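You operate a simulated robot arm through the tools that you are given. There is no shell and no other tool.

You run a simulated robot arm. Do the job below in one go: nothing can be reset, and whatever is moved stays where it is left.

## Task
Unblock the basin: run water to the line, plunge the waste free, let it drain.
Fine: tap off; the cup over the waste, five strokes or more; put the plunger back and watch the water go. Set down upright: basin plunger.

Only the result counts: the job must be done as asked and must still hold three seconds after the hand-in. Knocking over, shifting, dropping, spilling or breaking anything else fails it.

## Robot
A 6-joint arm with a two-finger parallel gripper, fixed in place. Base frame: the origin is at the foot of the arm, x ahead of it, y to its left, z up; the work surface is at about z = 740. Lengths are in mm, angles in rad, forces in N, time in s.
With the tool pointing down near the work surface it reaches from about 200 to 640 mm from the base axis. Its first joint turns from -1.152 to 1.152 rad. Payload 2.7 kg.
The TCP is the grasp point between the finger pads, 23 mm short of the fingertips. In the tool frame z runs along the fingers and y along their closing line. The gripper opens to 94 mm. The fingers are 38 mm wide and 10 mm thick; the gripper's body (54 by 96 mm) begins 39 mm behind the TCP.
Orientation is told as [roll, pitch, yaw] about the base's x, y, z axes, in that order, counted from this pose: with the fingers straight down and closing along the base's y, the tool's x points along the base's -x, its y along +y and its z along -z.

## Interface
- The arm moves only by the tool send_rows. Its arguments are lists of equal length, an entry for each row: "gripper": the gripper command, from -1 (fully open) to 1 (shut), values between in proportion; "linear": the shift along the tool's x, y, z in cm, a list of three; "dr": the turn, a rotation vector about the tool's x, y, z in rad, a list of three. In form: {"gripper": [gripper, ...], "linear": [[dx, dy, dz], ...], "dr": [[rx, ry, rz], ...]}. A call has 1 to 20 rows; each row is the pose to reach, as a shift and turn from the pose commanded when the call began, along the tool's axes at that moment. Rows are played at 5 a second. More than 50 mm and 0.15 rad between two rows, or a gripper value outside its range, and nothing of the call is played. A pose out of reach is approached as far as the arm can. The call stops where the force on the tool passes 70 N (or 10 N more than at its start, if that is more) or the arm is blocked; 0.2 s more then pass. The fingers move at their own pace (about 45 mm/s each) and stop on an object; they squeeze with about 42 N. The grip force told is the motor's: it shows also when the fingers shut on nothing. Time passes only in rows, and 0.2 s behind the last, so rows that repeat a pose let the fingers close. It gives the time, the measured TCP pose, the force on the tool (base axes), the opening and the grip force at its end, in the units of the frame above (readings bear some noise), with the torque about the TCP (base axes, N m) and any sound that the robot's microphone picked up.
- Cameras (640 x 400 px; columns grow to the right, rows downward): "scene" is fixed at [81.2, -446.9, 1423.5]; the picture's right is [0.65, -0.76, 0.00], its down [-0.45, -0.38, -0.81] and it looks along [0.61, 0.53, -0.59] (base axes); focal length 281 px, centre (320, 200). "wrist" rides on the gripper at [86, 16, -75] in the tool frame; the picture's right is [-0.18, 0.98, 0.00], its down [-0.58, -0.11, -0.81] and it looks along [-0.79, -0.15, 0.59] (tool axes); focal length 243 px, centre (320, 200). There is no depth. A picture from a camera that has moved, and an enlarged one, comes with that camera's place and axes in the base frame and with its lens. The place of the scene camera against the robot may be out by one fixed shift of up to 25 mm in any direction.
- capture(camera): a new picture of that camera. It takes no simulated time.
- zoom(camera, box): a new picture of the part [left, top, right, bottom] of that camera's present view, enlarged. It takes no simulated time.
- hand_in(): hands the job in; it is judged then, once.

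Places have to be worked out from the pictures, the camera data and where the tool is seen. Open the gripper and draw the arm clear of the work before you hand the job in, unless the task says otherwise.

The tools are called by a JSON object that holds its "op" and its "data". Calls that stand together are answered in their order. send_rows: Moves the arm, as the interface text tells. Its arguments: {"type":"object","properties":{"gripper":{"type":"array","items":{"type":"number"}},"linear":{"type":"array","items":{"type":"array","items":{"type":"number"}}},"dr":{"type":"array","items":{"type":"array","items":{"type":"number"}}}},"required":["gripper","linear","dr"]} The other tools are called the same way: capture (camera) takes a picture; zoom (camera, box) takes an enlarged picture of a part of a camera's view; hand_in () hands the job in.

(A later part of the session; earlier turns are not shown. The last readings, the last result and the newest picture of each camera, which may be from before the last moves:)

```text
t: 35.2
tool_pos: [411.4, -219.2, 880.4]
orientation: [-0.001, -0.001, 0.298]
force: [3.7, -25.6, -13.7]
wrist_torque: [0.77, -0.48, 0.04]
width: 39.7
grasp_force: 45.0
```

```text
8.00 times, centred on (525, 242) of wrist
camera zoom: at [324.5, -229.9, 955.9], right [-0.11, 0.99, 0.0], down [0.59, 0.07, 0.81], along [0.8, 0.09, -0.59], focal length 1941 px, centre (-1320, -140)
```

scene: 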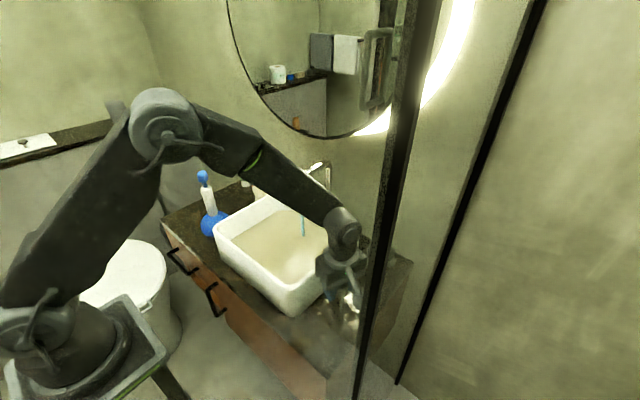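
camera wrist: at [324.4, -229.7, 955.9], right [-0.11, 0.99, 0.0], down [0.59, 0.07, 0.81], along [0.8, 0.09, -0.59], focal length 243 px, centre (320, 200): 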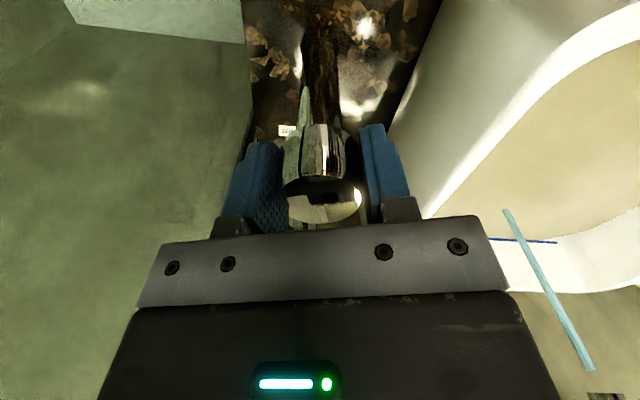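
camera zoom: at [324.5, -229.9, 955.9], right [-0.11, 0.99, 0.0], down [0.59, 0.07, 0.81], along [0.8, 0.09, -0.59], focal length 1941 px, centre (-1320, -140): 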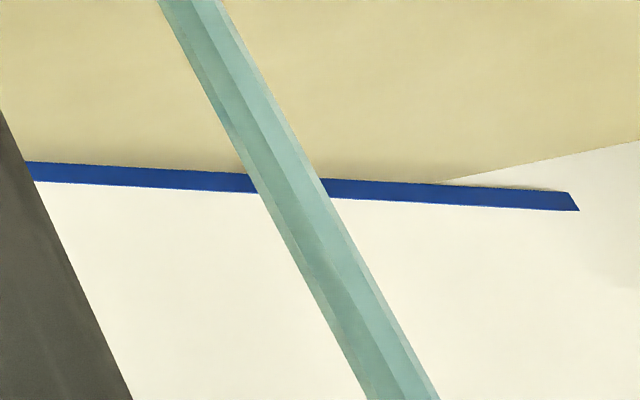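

The level is still at the strip's lower edge, so this flow is very slow. I open to about 0.6 rad for 2 s and come back, nudging 1 mm towards −y to relieve side load.

{"op": "send_rows", "data": {"gripper": [1, 1, 1, 1, 1, 1, 1, 1, 1, 1, 1, 1, 1, 1, 1, 1], "linear": [[0.03, -0.1, 0], [0.03, -0.1, 0], [0.03, -0.1, 0], [0.03, -0.1, 0], [0.03, -0.1, 0], [0.03, -0.1, 0], [0.03, -0.1, 0], [0.03, -0.1, 0], [0.03, -0.1, 0], [0.03, -0.1, 0], [0.03, -0.1, 0], [0.03, -0.1, 0], [0.03, -0.1, 0], [0.03, -0.1, 0], [0.03, -0.1, 0], [0.03, -0.1, 0]], "dr": [[0, 0, -0.1], [0, 0, -0.2], [0, 0, -0.3], [0, 0, -0.3], [0, 0, -0.3], [0, 0, -0.3], [0, 0, -0.3], [0, 0, -0.3], [0, 0, -0.3], [0, 0, -0.3], [0, 0, -0.3], [0, 0, -0.3], [0, 0, -0.3], [0, 0, -0.2], [0, 0, -0.1], [0, 0, 0]]}}

{"op": "zoom", "data": {"camera": "wrist", "box": [485, 220, 565, 265]}}

{"op": "zoom", "data": {"camera": "scene", "box": [210, 180, 300, 260]}}

```text
t: 38.6
tool_pos: [412.3, -219.4, 880.8]
orientation: [0.0, 0.0, 0.298]
force: [5.4, 2.8, 1.3]
wrist_torque: [0.66, 1.24, 0.01]
width: 40.1
grasp_force: 44.7
```

```text
8.00 times, centred on (525, 242) of wrist
camera zoom: at [324.5, -229.8, 956.0], right [-0.11, 0.99, 0.0], down [0.59, 0.07, 0.81], along [0.8, 0.09, -0.59], focal length 1941 px, centre (-1320, -140)
```

zoom: 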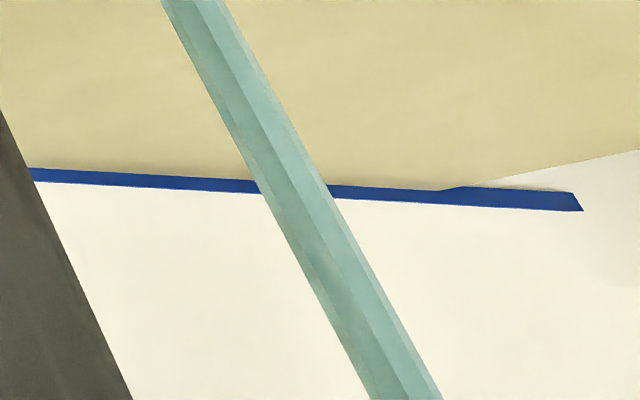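

```text
5.00 times, centred on (255, 220) of scene
camera zoom: at [81.4, -446.9, 1423.5], right [0.65, -0.76, 0.0], down [-0.45, -0.38, -0.81], along [0.61, 0.53, -0.59], focal length 1406 px, centre (645, 100)
```

zoom: 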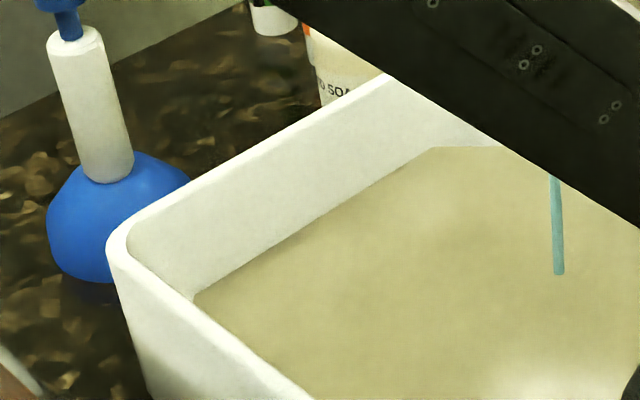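

Water now covers about a third of the strip's height. I wait 2 s more and then close the tap fully, turning back past the starting angle by a hair.

{"op": "send_rows", "data": {"gripper": [1, 1, 1, 1, 1, 1, 1, 1, 1, 1, 1, 1, 1, 1], "linear": [[0, 0, 0], [0, 0, 0], [0, 0, 0], [0, 0, 0], [0, 0, 0], [0, 0, 0], [0, 0, 0], [0, 0, 0], [0, 0, 0], [0, 0, 0], [0, 0, 0], [0, 0, 0], [0, 0, 0], [0, 0, 0]], "dr": [[0, 0, 0], [0, 0, 0], [0, 0, 0], [0, 0, 0], [0, 0, 0], [0, 0, 0], [0, 0, 0], [0, 0, 0], [0, 0, 0], [0, 0, 0.1], [0, 0, 0.2], [0, 0, 0.3], [0, 0, 0.32], [0, 0, 0.32]]}}

{"op": "capture", "data": {"camera": "wrist"}}

{"op": "zoom", "data": {"camera": "scene", "box": [210, 180, 300, 260]}}

{"op": "zoom", "data": {"camera": "wrist", "box": [260, 110, 390, 240]}}

```text
t: 41.6
tool_pos: [412.1, -220.2, 881.7]
orientation: [-0.001, -0.002, -0.021]
force: [13.3, -13.8, -4.0]
wrist_torque: [0.52, 0.91, 0.24]
width: 40.1
grasp_force: 45.2
```

```text
taken
camera wrist: at [325.8, -202.5, 955.9], right [0.2, 0.98, 0.0], down [0.58, -0.12, 0.81], along [0.79, -0.17, -0.59], focal length 243 px, centre (320, 200)
```

wrist: 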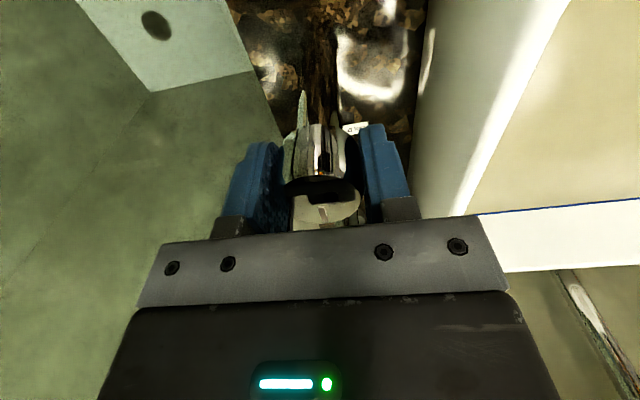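

```text
5.00 times, centred on (255, 220) of scene
camera zoom: at [81.6, -447.3, 1423.4], right [0.65, -0.76, 0.0], down [-0.45, -0.38, -0.81], along [0.61, 0.53, -0.59], focal length 1406 px, centre (645, 100)
```

zoom: 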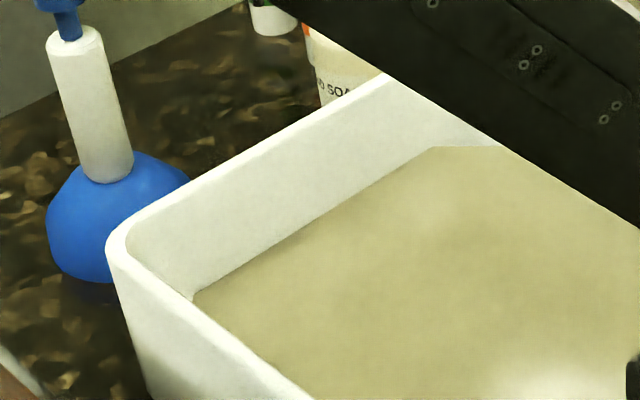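

```text
3.08 times, centred on (325, 175) of wrist
camera zoom: at [325.8, -202.5, 955.9], right [0.2, 0.98, 0.0], down [0.58, -0.12, 0.81], along [0.79, -0.17, -0.59], focal length 746 px, centre (305, 277)
```

zoom: 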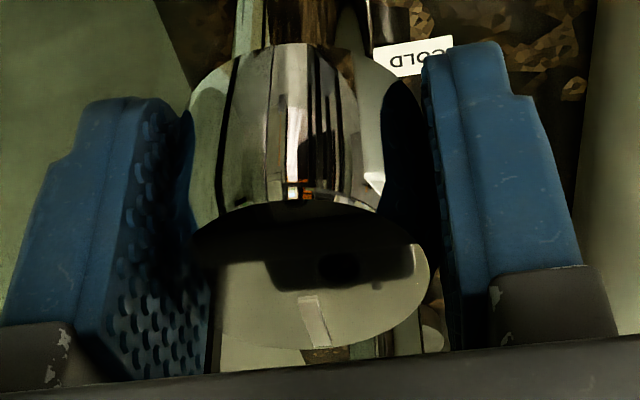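

The stream has stopped and the knob sits against its stop. I check the level at the line, then open the fingers and rise straight up.

{"op": "zoom", "data": {"camera": "wrist", "box": [480, 180, 640, 280]}}

{"op": "send_rows", "data": {"gripper": [-0.5, -1, -1, -1, -1, -1, -1, -1], "linear": [[0, 0, 0], [0, 0, 0], [0, 0, 0], [0, 0, 0], [0, 0, -3], [0, 0, -7], [0, 0, -11], [0, 0, -15]], "dr": [[0, 0, 0], [0, 0, 0], [0, 0, 0], [0, 0, 0], [0, 0, 0], [0, 0, 0], [0, 0, 0], [0, 0, 0]]}}

{"op": "capture", "data": {"camera": "wrist"}}

{"op": "capture", "data": {"camera": "scene"}}

```text
4.00 times, centred on (560, 230) of wrist
camera zoom: at [325.8, -202.5, 955.9], right [0.2, 0.98, 0.0], down [0.58, -0.12, 0.81], along [0.79, -0.17, -0.59], focal length 970 px, centre (-640, 80)
```

zoom: 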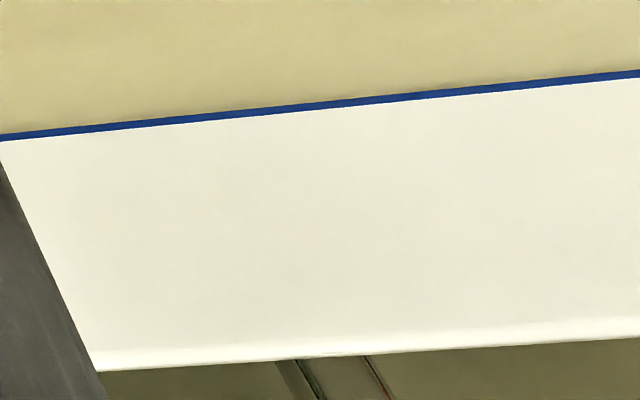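

```text
t: 43.4
tool_pos: [412.2, -219.3, 1031.0]
orientation: [-0.001, 0.0, -0.021]
force: [0.6, -0.2, 1.1]
wrist_torque: [0.02, 0.02, 0.0]
width: 94.0
grasp_force: 0.0
```

```text
taken
camera wrist: at [325.8, -201.8, 1106.5], right [0.2, 0.98, 0.0], down [0.58, -0.12, 0.81], along [0.79, -0.16, -0.59], focal length 243 px, centre (320, 200)
```

wrist: 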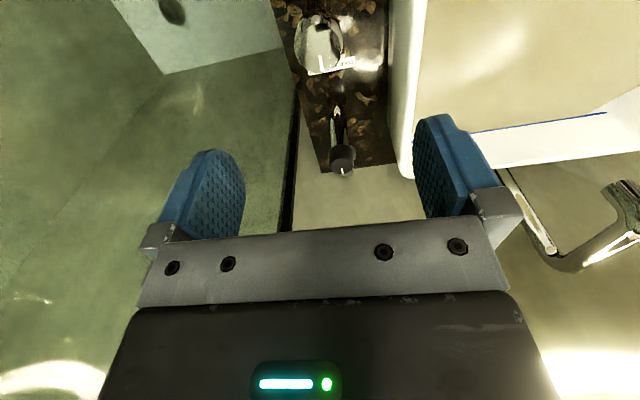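

```text
taken
```

scene: 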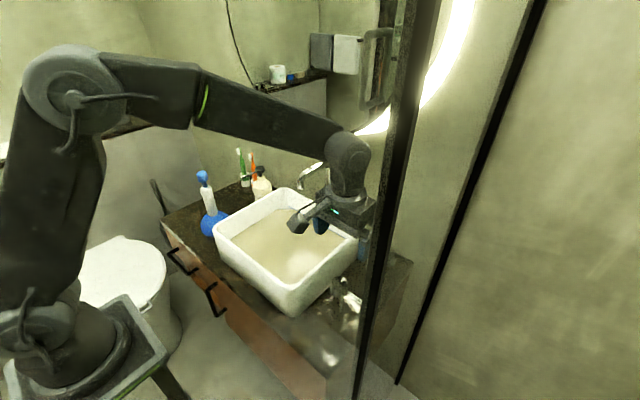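

Tap off and water at the line. Next is the plunger: I rise clear and travel at height to a viewing pose near it.

{"op": "send_rows", "data": {"gripper": [-1, -1, -1, -1, -1, -1, -1, -1, -1, -1, -1, -1, -1, -1], "linear": [[0, 0, -4], [0, 0, -8], [0, 2, -12], [0.2, 6, -12], [0.4, 10, -12], [0.6, 14, -12], [0.8, 18, -12], [1, 22.5, -12], [1.2, 27, -12], [1.4, 31.5, -12], [1.6, 36, -12], [1.8, 40, -12], [2, 44, -12], [2, 47, -12]], "dr": [[0, 0, 0], [0, 0, 0], [0, 0, 0], [0, 0, 0], [0, 0, 0], [0, 0, 0], [0, 0, 0], [0, 0, -0.02], [0, 0, -0.02], [0, 0, -0.02], [0, 0, -0.02], [0, 0, -0.02], [0, 0, -0.02], [0, 0, -0.02]]}}

{"op": "capture", "data": {"camera": "wrist"}}

{"op": "zoom", "data": {"camera": "wrist", "box": [340, 0, 520, 120]}}

{"op": "capture", "data": {"camera": "scene"}}

```text
t: 46.4
tool_pos: [401.5, 253.0, 1151.2]
orientation: [-0.001, 0.0, -0.002]
force: [0.5, 0.0, -0.2]
wrist_torque: [-0.02, 0.01, 0.03]
width: 94.2
grasp_force: 0.1
```

```text
taken
camera wrist: at [315.2, 267.5, 1225.8], right [0.18, 0.98, 0.0], down [0.58, -0.11, 0.81], along [0.79, -0.15, -0.59], focal length 243 px, centre (320, 200)
```

wrist: 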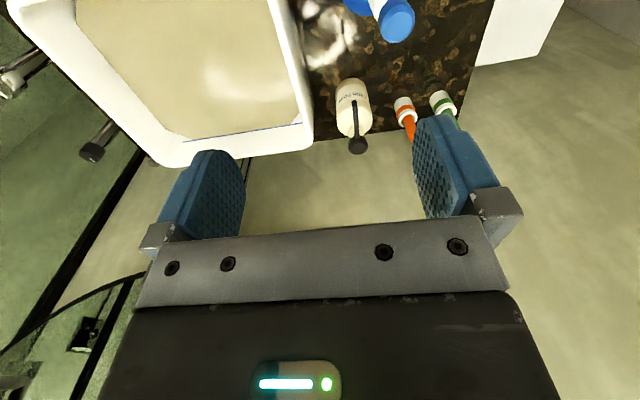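

```text
3.33 times, centred on (430, 60) of wrist
camera zoom: at [315.2, 267.5, 1225.8], right [0.18, 0.98, 0.0], down [0.58, -0.11, 0.81], along [0.79, -0.15, -0.59], focal length 809 px, centre (-47, 667)
```

zoom: 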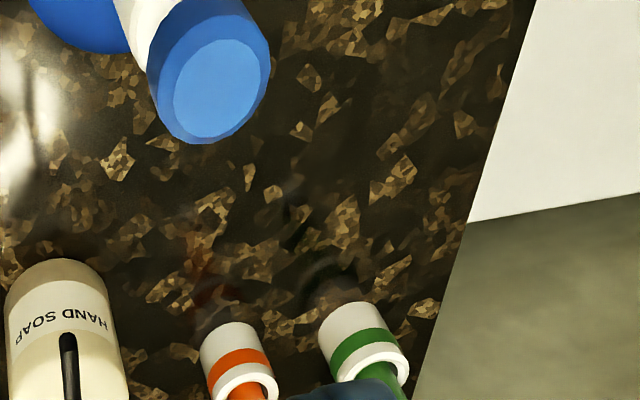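

```text
taken
```

scene: 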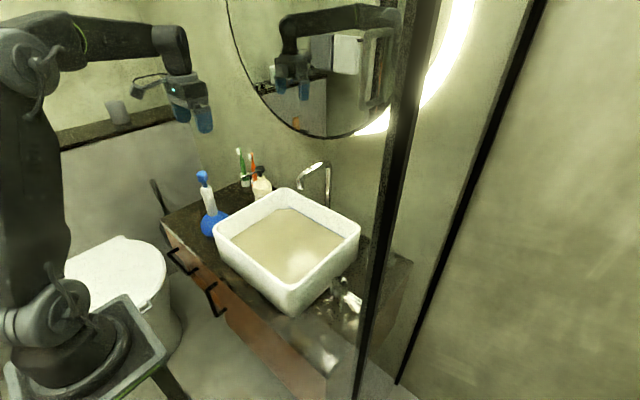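

The two wrist rays give the plunger top somewhere between (407, 313, 977) and (427, 332, 926), which is too loose. I move back and lower for a flatter side view with a better baseline.

{"op": "send_rows", "data": {"gripper": [-1, -1, -1, -1], "linear": [[3, 1.5, 2], [6, 3, 4], [9, 4.5, 6], [11, 5.5, 8]], "dr": [[0, 0, 0], [0, 0, 0], [0, 0, 0], [0, 0, 0]]}}

{"op": "capture", "data": {"camera": "wrist"}}

{"op": "zoom", "data": {"camera": "wrist", "box": [240, 0, 400, 120]}}

```text
t: 47.4
tool_pos: [292.6, 305.1, 1071.0]
orientation: [-0.001, -0.002, -0.001]
force: [0.1, 0.0, -0.2]
wrist_torque: [-0.01, -0.01, 0.02]
width: 94.0
grasp_force: 0.1
```

```text
taken
camera wrist: at [205.0, 321.9, 1145.1], right [0.18, 0.98, 0.0], down [0.58, -0.11, 0.81], along [0.79, -0.15, -0.59], focal length 243 px, centre (320, 200)
```

wrist: 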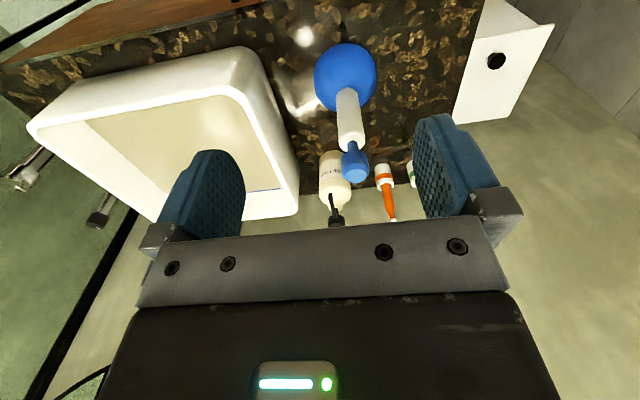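

```text
3.33 times, centred on (320, 60) of wrist
camera zoom: at [205.0, 321.9, 1145.1], right [0.18, 0.98, 0.0], down [0.58, -0.11, 0.81], along [0.79, -0.15, -0.59], focal length 809 px, centre (320, 667)
```

zoom: 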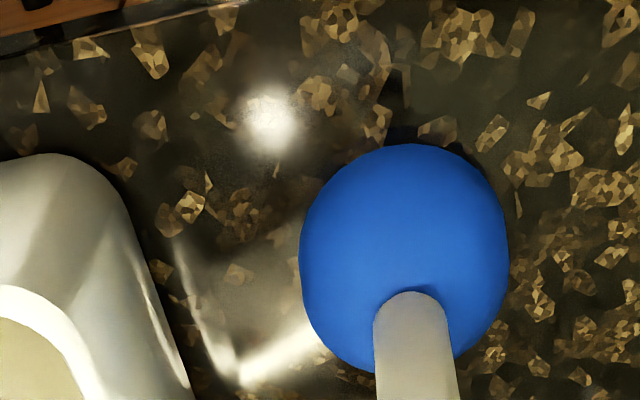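

{"op": "zoom", "data": {"camera": "wrist", "box": [290, 30, 420, 200]}}

{"op": "zoom", "data": {"camera": "scene", "box": [180, 160, 260, 250]}}

```text
2.35 times, centred on (355, 115) of wrist
camera zoom: at [205.0, 321.9, 1145.1], right [0.18, 0.98, 0.0], down [0.58, -0.11, 0.81], along [0.79, -0.15, -0.59], focal length 571 px, centre (238, 400)
```

zoom: 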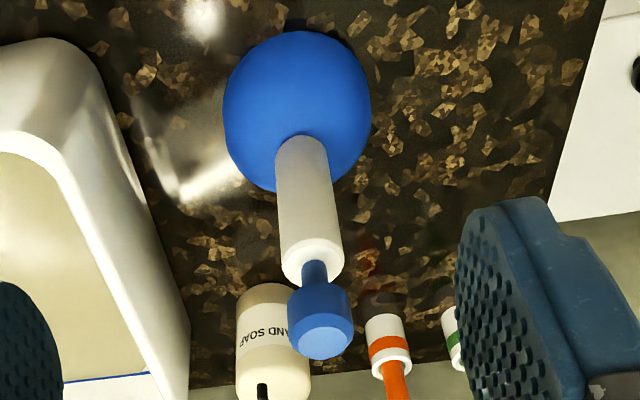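

```text
4.44 times, centred on (220, 205) of scene
camera zoom: at [81.2, -446.9, 1423.5], right [0.65, -0.76, 0.0], down [-0.45, -0.38, -0.81], along [0.61, 0.53, -0.59], focal length 1250 px, centre (764, 178)
```

zoom: 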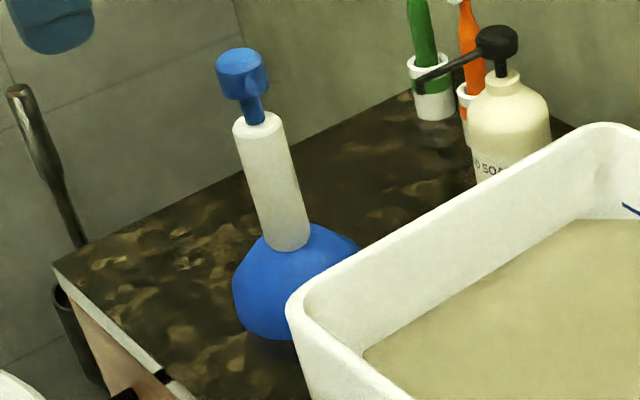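

Better fix: knob top at (415, 325, 957), roughly 30 mm across and 25 mm tall, on a short thin shaft. The white sleeve spans about z 804–897 and the cup is about 96 mm across. The palm would hit the knob if I went for the sleeve, so I'll grip the knob and move above it first.

{"op": "send_rows", "data": {"gripper": [-1, -1, -1, -1, -1, -1], "linear": [[-4, 0.7, 0], [-8, 1.4, 0], [-12.2, 2, 0], [-12.2, 2, 3], [-12.2, 2, 6], [-12.2, 2, 6]], "dr": [[0, 0, 0], [0, 0, 0], [0, 0, 0], [0, 0, 0], [0, 0, 0], [0, 0, 0]]}}

{"op": "capture", "data": {"camera": "wrist"}}

{"op": "zoom", "data": {"camera": "scene", "box": [150, 110, 270, 250]}}

```text
t: 48.8
tool_pos: [412.3, 325.8, 1010.1]
orientation: [0.0, 0.0, 0.0]
force: [0.0, -0.4, 1.1]
wrist_torque: [-0.01, 0.0, -0.01]
width: 94.0
grasp_force: 0.0
```

```text
taken
camera wrist: at [326.6, 342.5, 1085.3], right [0.18, 0.98, 0.0], down [0.58, -0.11, 0.81], along [0.79, -0.15, -0.59], focal length 243 px, centre (320, 200)
```

wrist: 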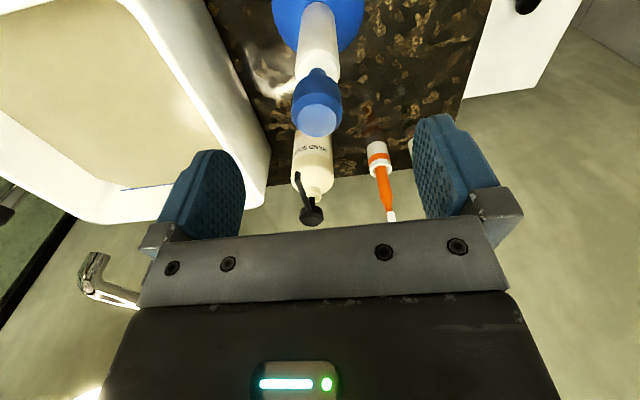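

```text
2.86 times, centred on (210, 180) of scene
camera zoom: at [81.2, -446.9, 1423.5], right [0.65, -0.76, 0.0], down [-0.45, -0.38, -0.81], along [0.61, 0.53, -0.59], focal length 804 px, centre (634, 257)
```

zoom: 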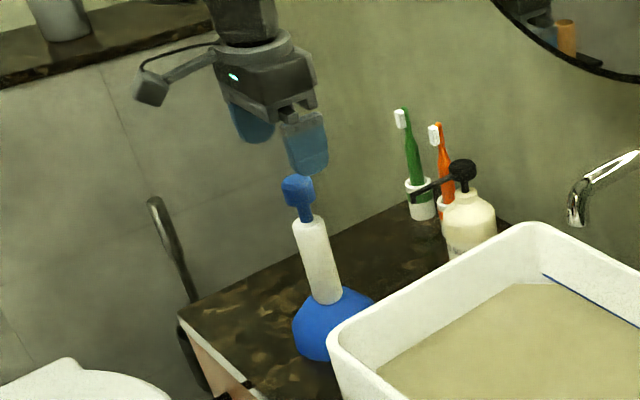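

Knob re-measured at (414, 326, 959), centred between the fingers. I descend to TCP z ≈ 947 and close on it.

{"op": "send_rows", "data": {"gripper": [-1, -1, -1, -1, 0, 1, 1, 1, 1, 1], "linear": [[-0.15, 0, 2], [-0.15, 0, 4], [-0.15, 0, 5.5], [-0.15, 0, 6.3], [-0.15, 0, 6.3], [-0.15, 0, 6.3], [-0.15, 0, 6.3], [-0.15, 0, 6.3], [-0.15, 0, 6.3], [-0.15, 0, 6.3]], "dr": [[0, 0, 0], [0, 0, 0], [0, 0, 0], [0, 0, 0], [0, 0, 0], [0, 0, 0], [0, 0, 0], [0, 0, 0], [0, 0, 0], [0, 0, 0]]}}

{"op": "capture", "data": {"camera": "wrist"}}

{"op": "zoom", "data": {"camera": "scene", "box": [150, 110, 270, 250]}}

```text
t: 51.0
tool_pos: [414.5, 325.5, 947.8]
orientation: [-0.001, 0.001, 0.0]
force: [-0.6, -0.8, -1.2]
wrist_torque: [-0.05, -0.03, 0.0]
width: 30.5
grasp_force: 42.2
```

```text
taken
camera wrist: at [328.1, 341.5, 1022.7], right [0.18, 0.98, 0.0], down [0.58, -0.11, 0.81], along [0.79, -0.15, -0.59], focal length 243 px, centre (320, 200)
```

wrist: 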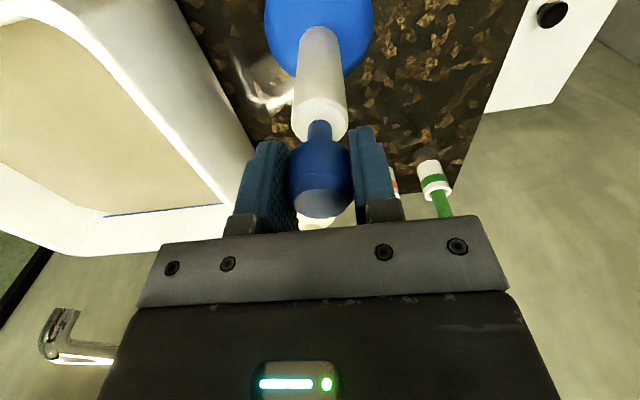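

```text
2.86 times, centred on (210, 180) of scene
camera zoom: at [81.2, -447.0, 1423.5], right [0.65, -0.76, 0.0], down [-0.45, -0.38, -0.81], along [0.61, 0.53, -0.59], focal length 804 px, centre (634, 257)
```

zoom: 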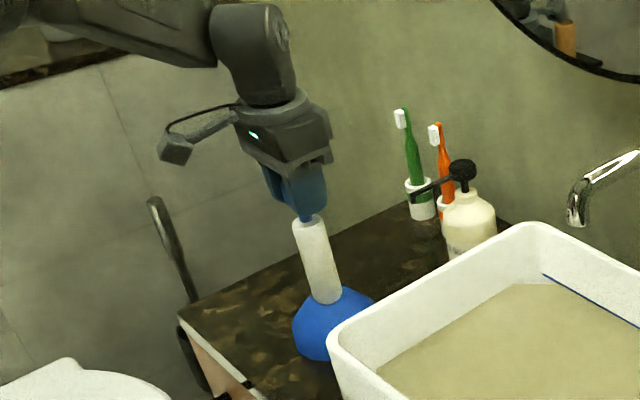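

Gripped at 30.5 mm with no side load. The rest pose to return to is TCP (414.5, 325.5, 947.8). I lift slowly and look at how the plunger behaves.

{"op": "send_rows", "data": {"gripper": [1, 1, 1, 1, 1, 1], "linear": [[0, 0, -0.5], [0, 0, -1], [0, 0, -2], [0, 0, -3], [0, 0, -4], [0, 0, -4]], "dr": [[0, 0, 0], [0, 0, 0], [0, 0, 0], [0, 0, 0], [0, 0, 0], [0, 0, 0]]}}

{"op": "capture", "data": {"camera": "wrist"}}

{"op": "zoom", "data": {"camera": "scene", "box": [150, 110, 270, 250]}}

```text
t: 52.4
tool_pos: [414.1, 326.1, 987.7]
orientation: [0.0, -0.001, 0.0]
force: [-1.0, -0.7, -2.6]
wrist_torque: [-0.01, 0.0, 0.01]
width: 30.5
grasp_force: 42.7
```

```text
taken
camera wrist: at [328.1, 341.8, 1062.7], right [0.18, 0.98, 0.0], down [0.58, -0.11, 0.81], along [0.79, -0.15, -0.59], focal length 243 px, centre (320, 200)
```

wrist: 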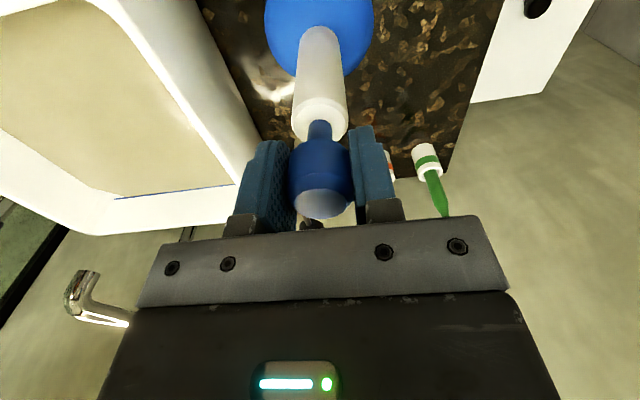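

```text
2.86 times, centred on (210, 180) of scene
camera zoom: at [81.2, -446.9, 1423.5], right [0.65, -0.76, 0.0], down [-0.45, -0.38, -0.81], along [0.61, 0.53, -0.59], focal length 804 px, centre (634, 257)
```

zoom: 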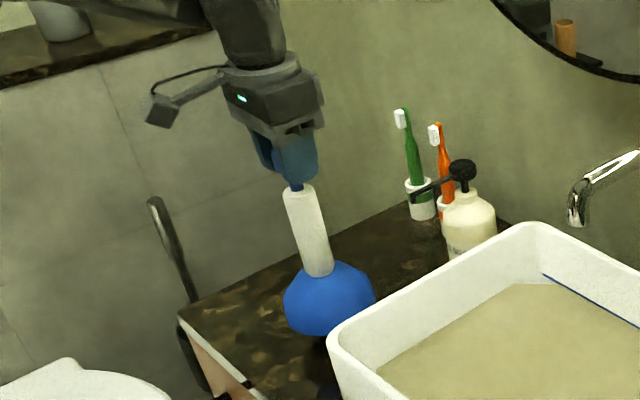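

The plunger lifts as one rigid piece (about 0.25 kg). Four rays put the waste at (453.5, 100, 770). I raise the cup well above the rim and carry it over that point.

{"op": "send_rows", "data": {"gripper": [1, 1, 1, 1, 1, 1, 1, 1, 1, 1, 1, 1, 1, 1], "linear": [[0, 0, -2], [0, 0, -5], [0, 0, -8], [0, 0, -11], [0, 0, -14], [-0.3, -2, -14], [-0.9, -5, -14], [-1.5, -8.5, -14], [-2.1, -12, -14], [-2.7, -15.5, -14], [-3.3, -19, -14], [-3.7, -21.5, -14], [-3.94, -22.6, -14], [-3.94, -22.6, -14]], "dr": [[0, 0, 0], [0, 0, 0], [0, 0, 0], [0, 0, 0], [0, 0, 0], [0, 0, 0], [0, 0, 0], [0, 0, 0], [0, 0, 0], [0, 0, 0], [0, 0, 0], [0, 0, 0], [0, 0, 0], [0, 0, 0]]}}

{"op": "capture", "data": {"camera": "wrist"}}

{"op": "capture", "data": {"camera": "scene"}}

{"op": "zoom", "data": {"camera": "scene", "box": [200, 120, 370, 330]}}

```text
t: 55.4
tool_pos: [454.4, 99.1, 1128.6]
orientation: [-0.001, 0.001, 0.001]
force: [0.3, -0.2, -2.9]
wrist_torque: [0.01, 0.01, -0.01]
width: 30.7
grasp_force: 42.5
```

```text
taken
camera wrist: at [367.7, 115.1, 1203.3], right [0.18, 0.98, 0.0], down [0.58, -0.11, 0.81], along [0.79, -0.15, -0.59], focal length 243 px, centre (320, 200)
```

wrist: 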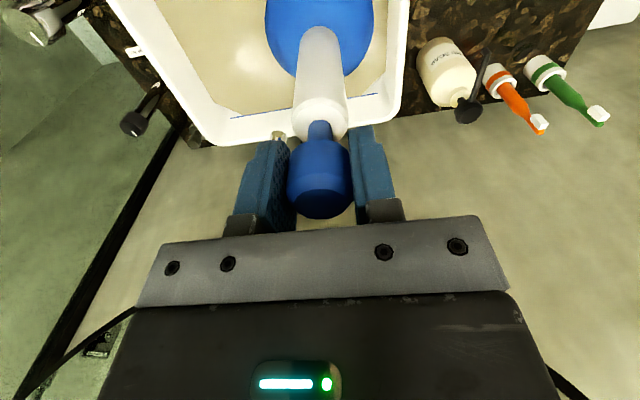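

```text
taken
```

scene: 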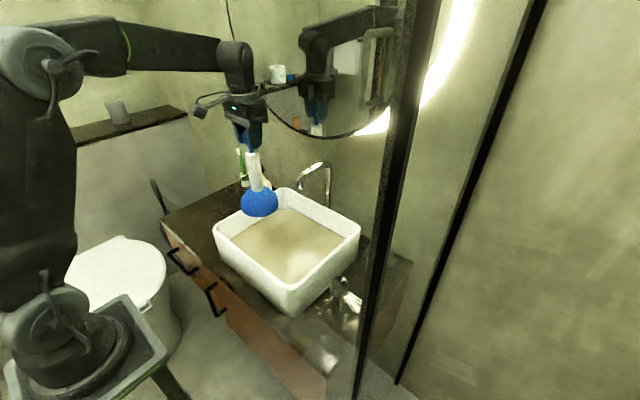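

```text
1.90 times, centred on (285, 225) of scene
camera zoom: at [81.2, -446.9, 1423.5], right [0.65, -0.76, 0.0], down [-0.45, -0.38, -0.81], along [0.61, 0.53, -0.59], focal length 536 px, centre (387, 152)
```

zoom: 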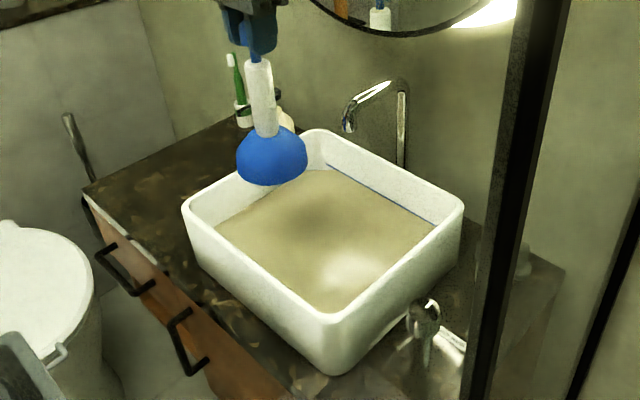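

The cup hangs over the waste position inside the rim. I lower it slowly, stopping about 10 mm above the expected floor contact.

{"op": "send_rows", "data": {"gripper": [1, 1, 1, 1, 1, 1, 1, 1], "linear": [[0, 0.05, 3], [0, 0.05, 6], [0, 0.05, 9], [0, 0.05, 11], [0, 0.05, 12], [0, 0.05, 13], [0, 0.05, 14], [0, 0.05, 14]], "dr": [[0, 0, 0], [0, 0, 0], [0, 0, 0], [0, 0, 0], [0, 0, 0], [0, 0, 0], [0, 0, 0], [0, 0, 0]]}}

{"op": "zoom", "data": {"camera": "scene", "box": [200, 120, 370, 330]}}

{"op": "capture", "data": {"camera": "wrist"}}

```text
t: 57.2
tool_pos: [453.4, 100.1, 987.1]
orientation: [-0.001, 0.0, 0.0]
force: [0.9, 0.4, -3.6]
wrist_torque: [0.0, 0.0, 0.0]
width: 30.5
grasp_force: 42.5
```

```text
1.90 times, centred on (285, 225) of scene
camera zoom: at [81.2, -446.9, 1423.5], right [0.65, -0.76, 0.0], down [-0.45, -0.38, -0.81], along [0.61, 0.53, -0.59], focal length 536 px, centre (387, 152)
```

zoom: 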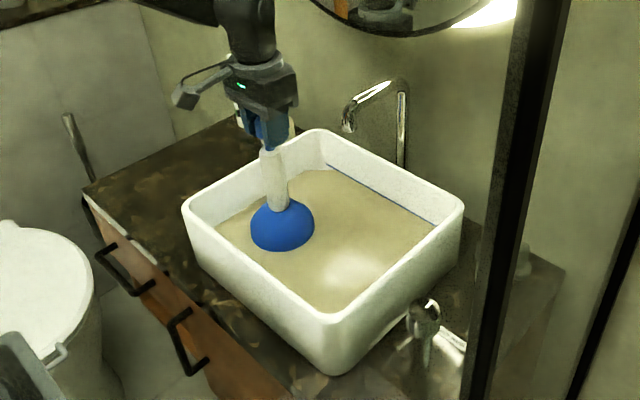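

```text
taken
camera wrist: at [367.7, 115.7, 1062.6], right [0.18, 0.98, 0.0], down [0.58, -0.11, 0.81], along [0.79, -0.15, -0.59], focal length 243 px, centre (320, 200)
```

wrist: 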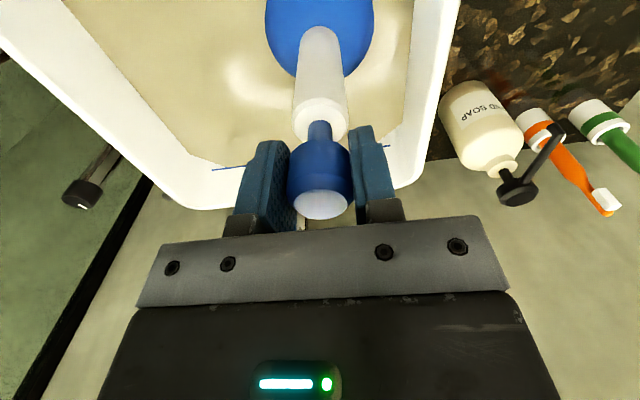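

The cup's position in the picture matches where the waste ring was. I press down in small steps to find contact.

{"op": "send_rows", "data": {"gripper": [1, 1, 1, 1, 1], "linear": [[0, 0, 0.3], [0, 0, 0.6], [0, 0, 0.9], [0, 0, 1.1], [0, 0, 1.1]], "dr": [[0, 0, 0], [0, 0, 0], [0, 0, 0], [0, 0, 0], [0, 0, 0]]}}

```text
t: 58.4
tool_pos: [454.5, 100.0, 976.6]
orientation: [0.003, -0.001, 0.0]
force: [-0.2, 0.2, -3.2]
wrist_torque: [-0.04, -0.01, 0.0]
width: 30.5
grasp_force: 41.5
```

No contact yet at TCP z = 976.6, so I continue down in 3 mm steps.

{"op": "send_rows", "data": {"gripper": [1, 1, 1, 1, 1], "linear": [[0, 0, 0.3], [0, 0, 0.6], [0, 0, 0.9], [0, 0, 1.2], [0, 0, 1.2]], "dr": [[0, 0, 0], [0, 0, 0], [0, 0, 0], [0, 0, 0], [0, 0, 0]]}}

{"op": "zoom", "data": {"camera": "scene", "box": [220, 150, 330, 270]}}

```text
t: 59.6
tool_pos: [454.2, 100.6, 966.0]
orientation: [-0.001, 0.0, -0.002]
force: [-1.3, 0.2, -2.5]
wrist_torque: [0.01, -0.02, -0.01]
width: 30.3
grasp_force: 42.5
```

```text
3.33 times, centred on (275, 210) of scene
camera zoom: at [81.2, -446.9, 1423.5], right [0.65, -0.76, 0.0], down [-0.45, -0.38, -0.81], along [0.61, 0.53, -0.59], focal length 938 px, centre (470, 167)
```

zoom: 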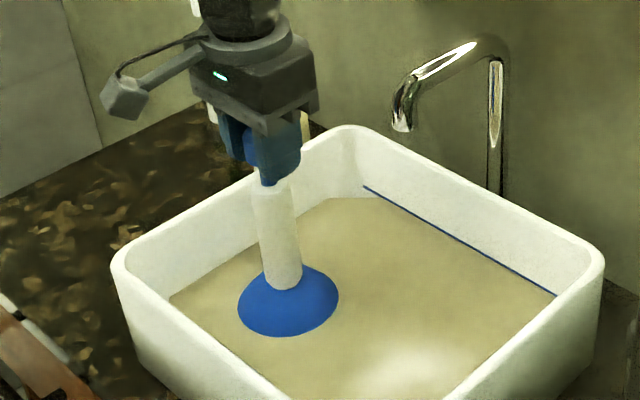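

Still free at z = 966 and the cup is well into the water, so the floor lies lower than the ring seemed. I continue in 3 mm steps.

{"op": "send_rows", "data": {"gripper": [1, 1, 1, 1, 1], "linear": [[0, 0, 0.3], [0, 0, 0.6], [0, 0, 0.9], [0, 0, 1.2], [0, 0, 1.2]], "dr": [[0, 0, 0], [0, 0, 0], [0, 0, 0], [0, 0, 0], [0, 0, 0]]}}

{"op": "zoom", "data": {"camera": "scene", "box": [220, 150, 330, 270]}}

```text
t: 60.8
tool_pos: [454.6, 99.6, 953.1]
orientation: [0.0, -0.002, 0.0]
force: [-0.9, -1.0, 3.3]
wrist_torque: [-0.04, 0.09, 0.02]
width: 30.5
grasp_force: 42.1
```

```text
3.33 times, centred on (275, 210) of scene
camera zoom: at [81.1, -447.0, 1423.5], right [0.65, -0.76, 0.0], down [-0.45, -0.38, -0.81], along [0.61, 0.53, -0.59], focal length 938 px, centre (470, 167)
```

zoom: 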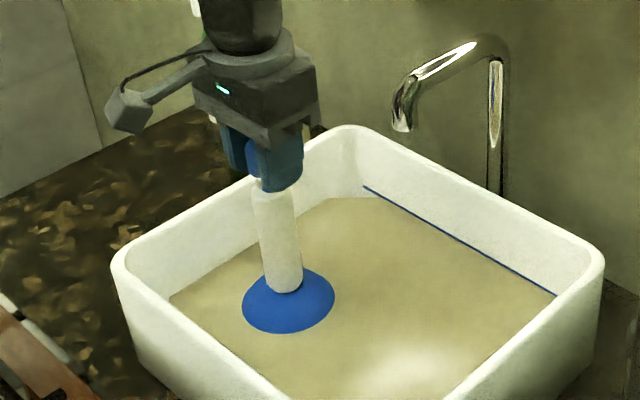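

A small upward force of about 6 N appears at z = 953, so the lip is touching something. I press a few mm more to learn whether it is a hard floor or the rubber giving.

{"op": "send_rows", "data": {"gripper": [1, 1, 1], "linear": [[0, 0, 0.2], [0, 0, 0.3], [0, 0, 0.3]], "dr": [[0, 0, 0], [0, 0, 0], [0, 0, 0]]}}

{"op": "zoom", "data": {"camera": "scene", "box": [220, 150, 330, 270]}}

{"op": "capture", "data": {"camera": "wrist"}}

```text
t: 61.6
tool_pos: [453.5, 99.0, 950.4]
orientation: [0.003, -0.001, 0.0]
force: [-0.6, -2.1, 4.6]
wrist_torque: [-0.07, 0.04, 0.04]
width: 30.2
grasp_force: 42.3
```

```text
3.33 times, centred on (275, 210) of scene
camera zoom: at [81.1, -447.0, 1423.5], right [0.65, -0.76, 0.0], down [-0.45, -0.38, -0.81], along [0.61, 0.53, -0.59], focal length 938 px, centre (470, 167)
```

zoom: 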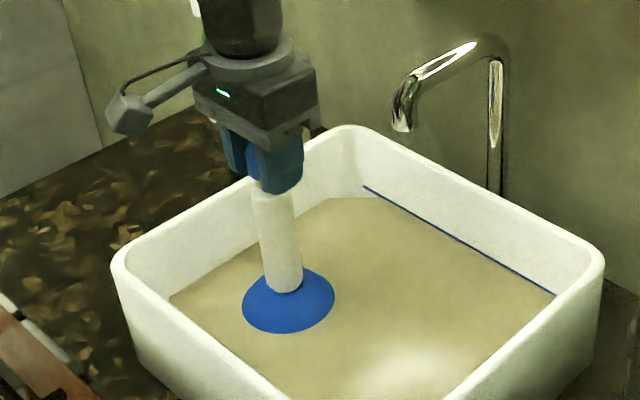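

```text
taken
camera wrist: at [367.7, 116.0, 1025.1], right [0.18, 0.98, 0.0], down [0.58, -0.11, 0.81], along [0.79, -0.15, -0.59], focal length 243 px, centre (320, 200)
```

wrist: 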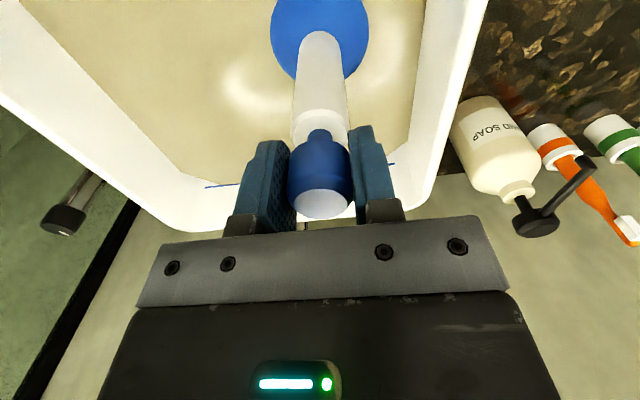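

Force only rose to about 7 N for 3 mm of travel, so I look closely at the grip in case the knob is sliding or the shaft is moving into the sleeve.

{"op": "zoom", "data": {"camera": "wrist", "box": [230, 0, 410, 230]}}

{"op": "zoom", "data": {"camera": "scene", "box": [240, 170, 300, 255]}}

```text
1.74 times, centred on (320, 115) of wrist
camera zoom: at [367.7, 116.0, 1025.1], right [0.18, 0.98, 0.0], down [0.58, -0.11, 0.81], along [0.79, -0.15, -0.59], focal length 422 px, centre (320, 348)
```

zoom: 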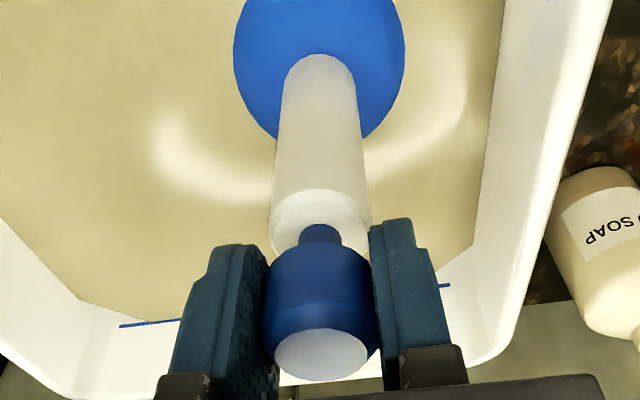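

```text
4.71 times, centred on (270, 212) of scene
camera zoom: at [81.1, -447.0, 1423.5], right [0.65, -0.76, 0.0], down [-0.45, -0.38, -0.81], along [0.61, 0.53, -0.59], focal length 1324 px, centre (555, 141)
```

zoom: 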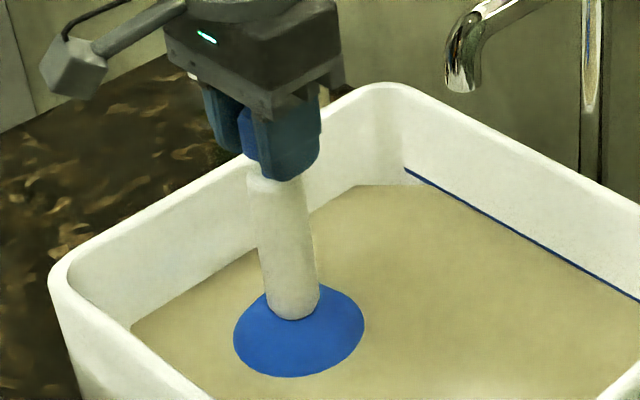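

The visible shaft has shortened, so the knob and shaft slide into the sleeve while the cup stays seated: it works like a pump. I keep pushing down gently to find the end of its travel.

{"op": "send_rows", "data": {"gripper": [1, 1, 1, 1, 1], "linear": [[0, 0, 0.3], [0, 0, 0.6], [0, 0, 0.9], [0, 0, 1.2], [0, 0, 1.2]], "dr": [[0, 0, 0], [0, 0, 0], [0, 0, 0], [0, 0, 0], [0, 0, 0]]}}

{"op": "zoom", "data": {"camera": "wrist", "box": [230, 0, 410, 230]}}

{"op": "zoom", "data": {"camera": "scene", "box": [240, 170, 300, 255]}}

```text
t: 62.8
tool_pos: [454.2, 100.3, 939.2]
orientation: [0.0, -0.002, 0.0]
force: [-3.2, -7.1, 26.3]
wrist_torque: [-0.15, 0.83, -0.02]
width: 30.7
grasp_force: 41.8
```

```text
1.74 times, centred on (320, 115) of wrist
camera zoom: at [367.7, 115.7, 1014.3], right [0.18, 0.98, 0.0], down [0.58, -0.11, 0.81], along [0.79, -0.15, -0.59], focal length 422 px, centre (320, 348)
```

zoom: 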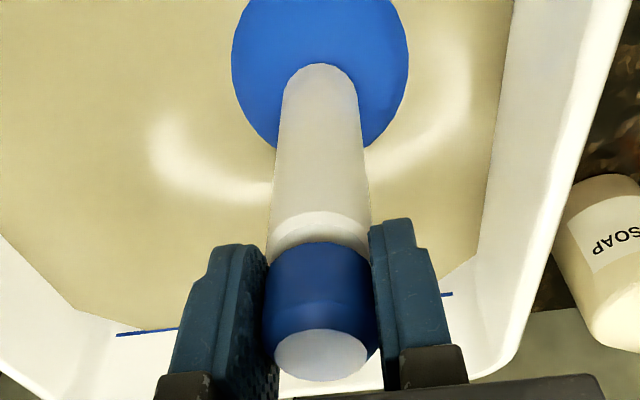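

```text
4.71 times, centred on (270, 212) of scene
camera zoom: at [80.8, -447.2, 1423.5], right [0.65, -0.76, 0.0], down [-0.45, -0.38, -0.81], along [0.61, 0.53, -0.59], focal length 1324 px, centre (555, 141)
```

zoom: 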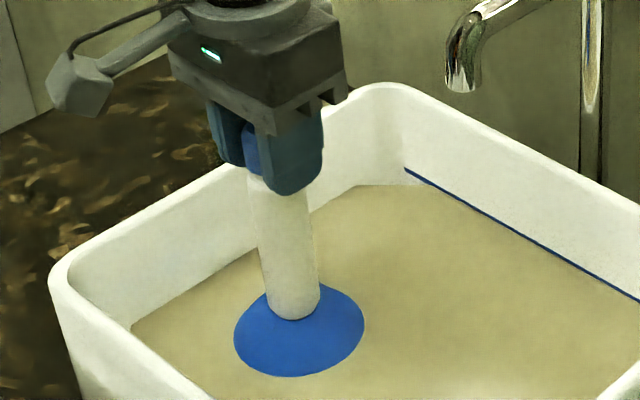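

The knob is now right down on the sleeve (26 N) and the cup has stayed put, so the travel is about 25 mm. I draw it up about 23 mm and check that the cup stays seated.

{"op": "send_rows", "data": {"gripper": [1, 1, 1, 1, 1], "linear": [[0, 0, -0.6], [0, 0, -1.2], [0, 0, -1.8], [0, 0, -2.3], [0, 0, -2.3]], "dr": [[0, 0, 0], [0, 0, 0], [0, 0, 0], [0, 0, 0], [0, 0, 0]]}}

{"op": "zoom", "data": {"camera": "wrist", "box": [230, 0, 410, 230]}}

{"op": "zoom", "data": {"camera": "scene", "box": [240, 170, 300, 255]}}

```text
t: 64.0
tool_pos: [452.6, 102.0, 959.0]
orientation: [0.0, 0.004, 0.0]
force: [-0.4, 0.7, -2.2]
wrist_torque: [0.0, -0.02, 0.0]
width: 30.7
grasp_force: 41.8
```

```text
1.74 times, centred on (320, 115) of wrist
camera zoom: at [367.2, 116.4, 1035.5], right [0.18, 0.98, 0.0], down [0.58, -0.11, 0.8], along [0.79, -0.15, -0.59], focal length 422 px, centre (320, 348)
```

zoom: 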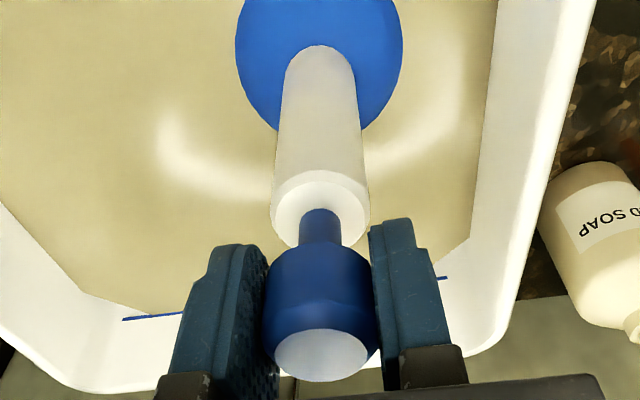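

```text
4.71 times, centred on (270, 212) of scene
camera zoom: at [81.2, -446.9, 1423.5], right [0.65, -0.76, 0.0], down [-0.45, -0.38, -0.81], along [0.61, 0.53, -0.59], focal length 1324 px, centre (555, 141)
```

zoom: 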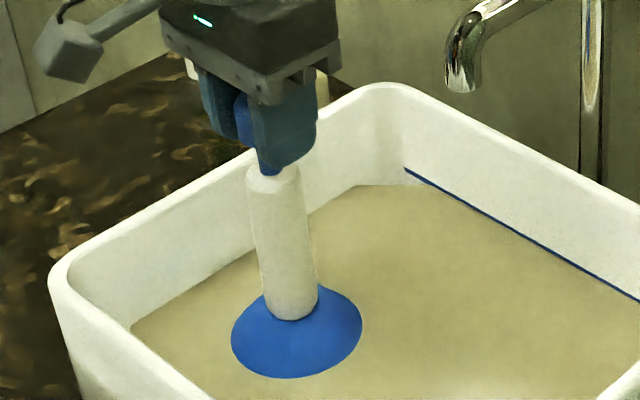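

The knob is back fully extended with the cup still over the waste. Now I run four even strokes between the two ends.

{"op": "send_rows", "data": {"gripper": [1, 1, 1, 1, 1, 1, 1, 1, 1, 1, 1, 1, 1, 1, 1, 1, 1, 1, 1, 1], "linear": [[0, 0, 1.2], [0, 0, 2.3], [0, 0, 2.3], [0, 0, 1.2], [0, 0, 0.2], [0, 0, 1.2], [0, 0, 2.3], [0, 0, 2.3], [0, 0, 1.2], [0, 0, 0.2], [0, 0, 1.2], [0, 0, 2.3], [0, 0, 2.3], [0, 0, 1.2], [0, 0, 0.2], [0, 0, 1.2], [0, 0, 2.3], [0, 0, 2.3], [0, 0, 1.2], [0, 0, 0.2]], "dr": [[0, 0, 0], [0, 0, 0], [0, 0, 0], [0, 0, 0], [0, 0, 0], [0, 0, 0], [0, 0, 0], [0, 0, 0], [0, 0, 0], [0, 0, 0], [0, 0, 0], [0, 0, 0], [0, 0, 0], [0, 0, 0], [0, 0, 0], [0, 0, 0], [0, 0, 0], [0, 0, 0], [0, 0, 0], [0, 0, 0]]}}

{"op": "zoom", "data": {"camera": "wrist", "box": [180, 0, 460, 230]}}

{"op": "zoom", "data": {"camera": "scene", "box": [220, 150, 360, 280]}}

```text
t: 68.2
tool_pos: [453.6, 100.7, 959.3]
orientation: [0.001, 0.002, -0.002]
force: [2.7, -0.5, 2.6]
wrist_torque: [0.08, -0.71, -0.06]
width: 30.4
grasp_force: 42.4
```

```text
1.74 times, centred on (320, 115) of wrist
camera zoom: at [367.1, 116.3, 1033.7], right [0.18, 0.98, 0.0], down [0.58, -0.11, 0.81], along [0.79, -0.15, -0.59], focal length 422 px, centre (320, 348)
```

zoom: 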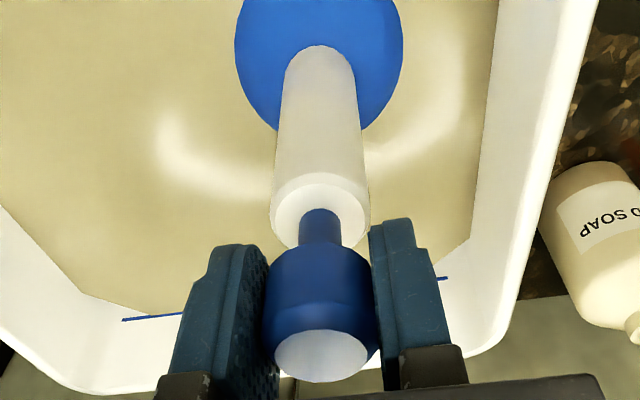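

```text
3.08 times, centred on (290, 215) of scene
camera zoom: at [81.2, -446.9, 1423.5], right [0.65, -0.76, 0.0], down [-0.45, -0.38, -0.81], along [0.61, 0.53, -0.59], focal length 865 px, centre (412, 154)
```

zoom: 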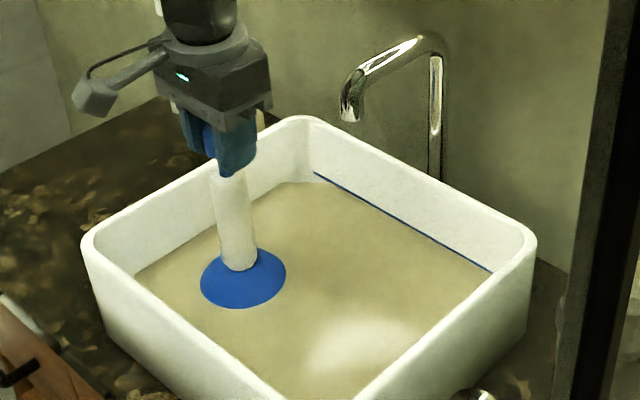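

Four clean strokes done and the level still stands at the line. I do four more, with slightly fuller travel at both ends.

{"op": "send_rows", "data": {"gripper": [1, 1, 1, 1, 1, 1, 1, 1, 1, 1, 1, 1, 1, 1, 1, 1, 1, 1, 1, 1], "linear": [[0, 0, 1.1], [0, 0, 2.2], [0, 0, 2.2], [0, 0, 1.0], [0, 0, -0.2], [0, 0, 1.1], [0, 0, 2.2], [0, 0, 2.2], [0, 0, 1.0], [0, 0, -0.2], [0, 0, 1.1], [0, 0, 2.2], [0, 0, 2.2], [0, 0, 1.0], [0, 0, -0.2], [0, 0, 1.1], [0, 0, 2.2], [0, 0, 2.2], [0, 0, 1.0], [0, 0, -0.2]], "dr": [[0, 0, 0], [0, 0, 0], [0, 0, 0], [0, 0, 0], [0, 0, 0], [0, 0, 0], [0, 0, 0], [0, 0, 0], [0, 0, 0], [0, 0, 0], [0, 0, 0], [0, 0, 0], [0, 0, 0], [0, 0, 0], [0, 0, 0], [0, 0, 0], [0, 0, 0], [0, 0, 0], [0, 0, 0], [0, 0, 0]]}}

{"op": "zoom", "data": {"camera": "wrist", "box": [180, 0, 460, 230]}}

{"op": "zoom", "data": {"camera": "scene", "box": [220, 150, 360, 280]}}

```text
t: 72.4
tool_pos: [453.1, 98.8, 960.6]
orientation: [-0.002, 0.002, 0.0]
force: [1.5, -0.3, -1.2]
wrist_torque: [0.2, -0.52, 0.01]
width: 30.5
grasp_force: 41.9
```

```text
1.74 times, centred on (320, 115) of wrist
camera zoom: at [367.1, 115.9, 1035.1], right [0.18, 0.98, 0.0], down [0.58, -0.11, 0.81], along [0.79, -0.15, -0.59], focal length 422 px, centre (320, 348)
```

zoom: 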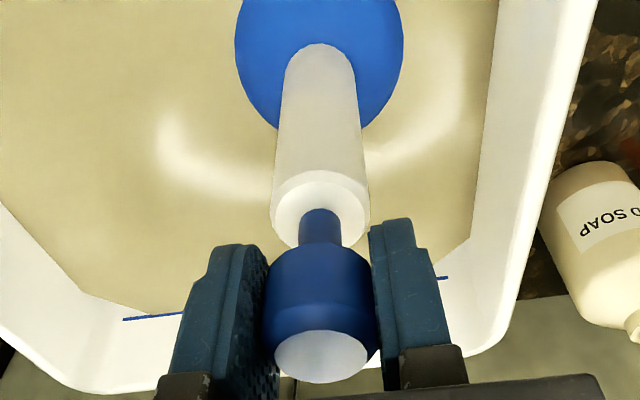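

```text
3.08 times, centred on (290, 215) of scene
camera zoom: at [81.3, -446.9, 1423.5], right [0.65, -0.76, 0.0], down [-0.45, -0.38, -0.81], along [0.61, 0.53, -0.59], focal length 865 px, centre (412, 154)
```

zoom: 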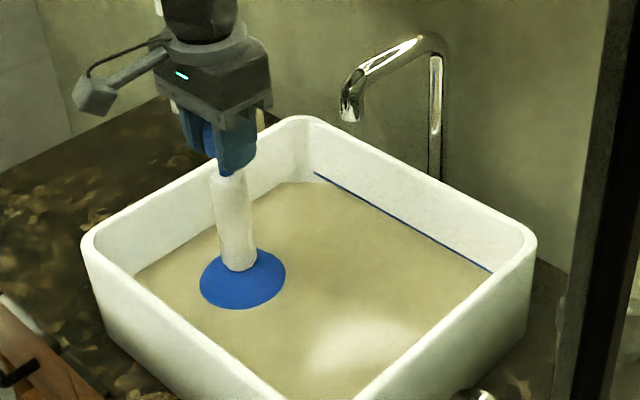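

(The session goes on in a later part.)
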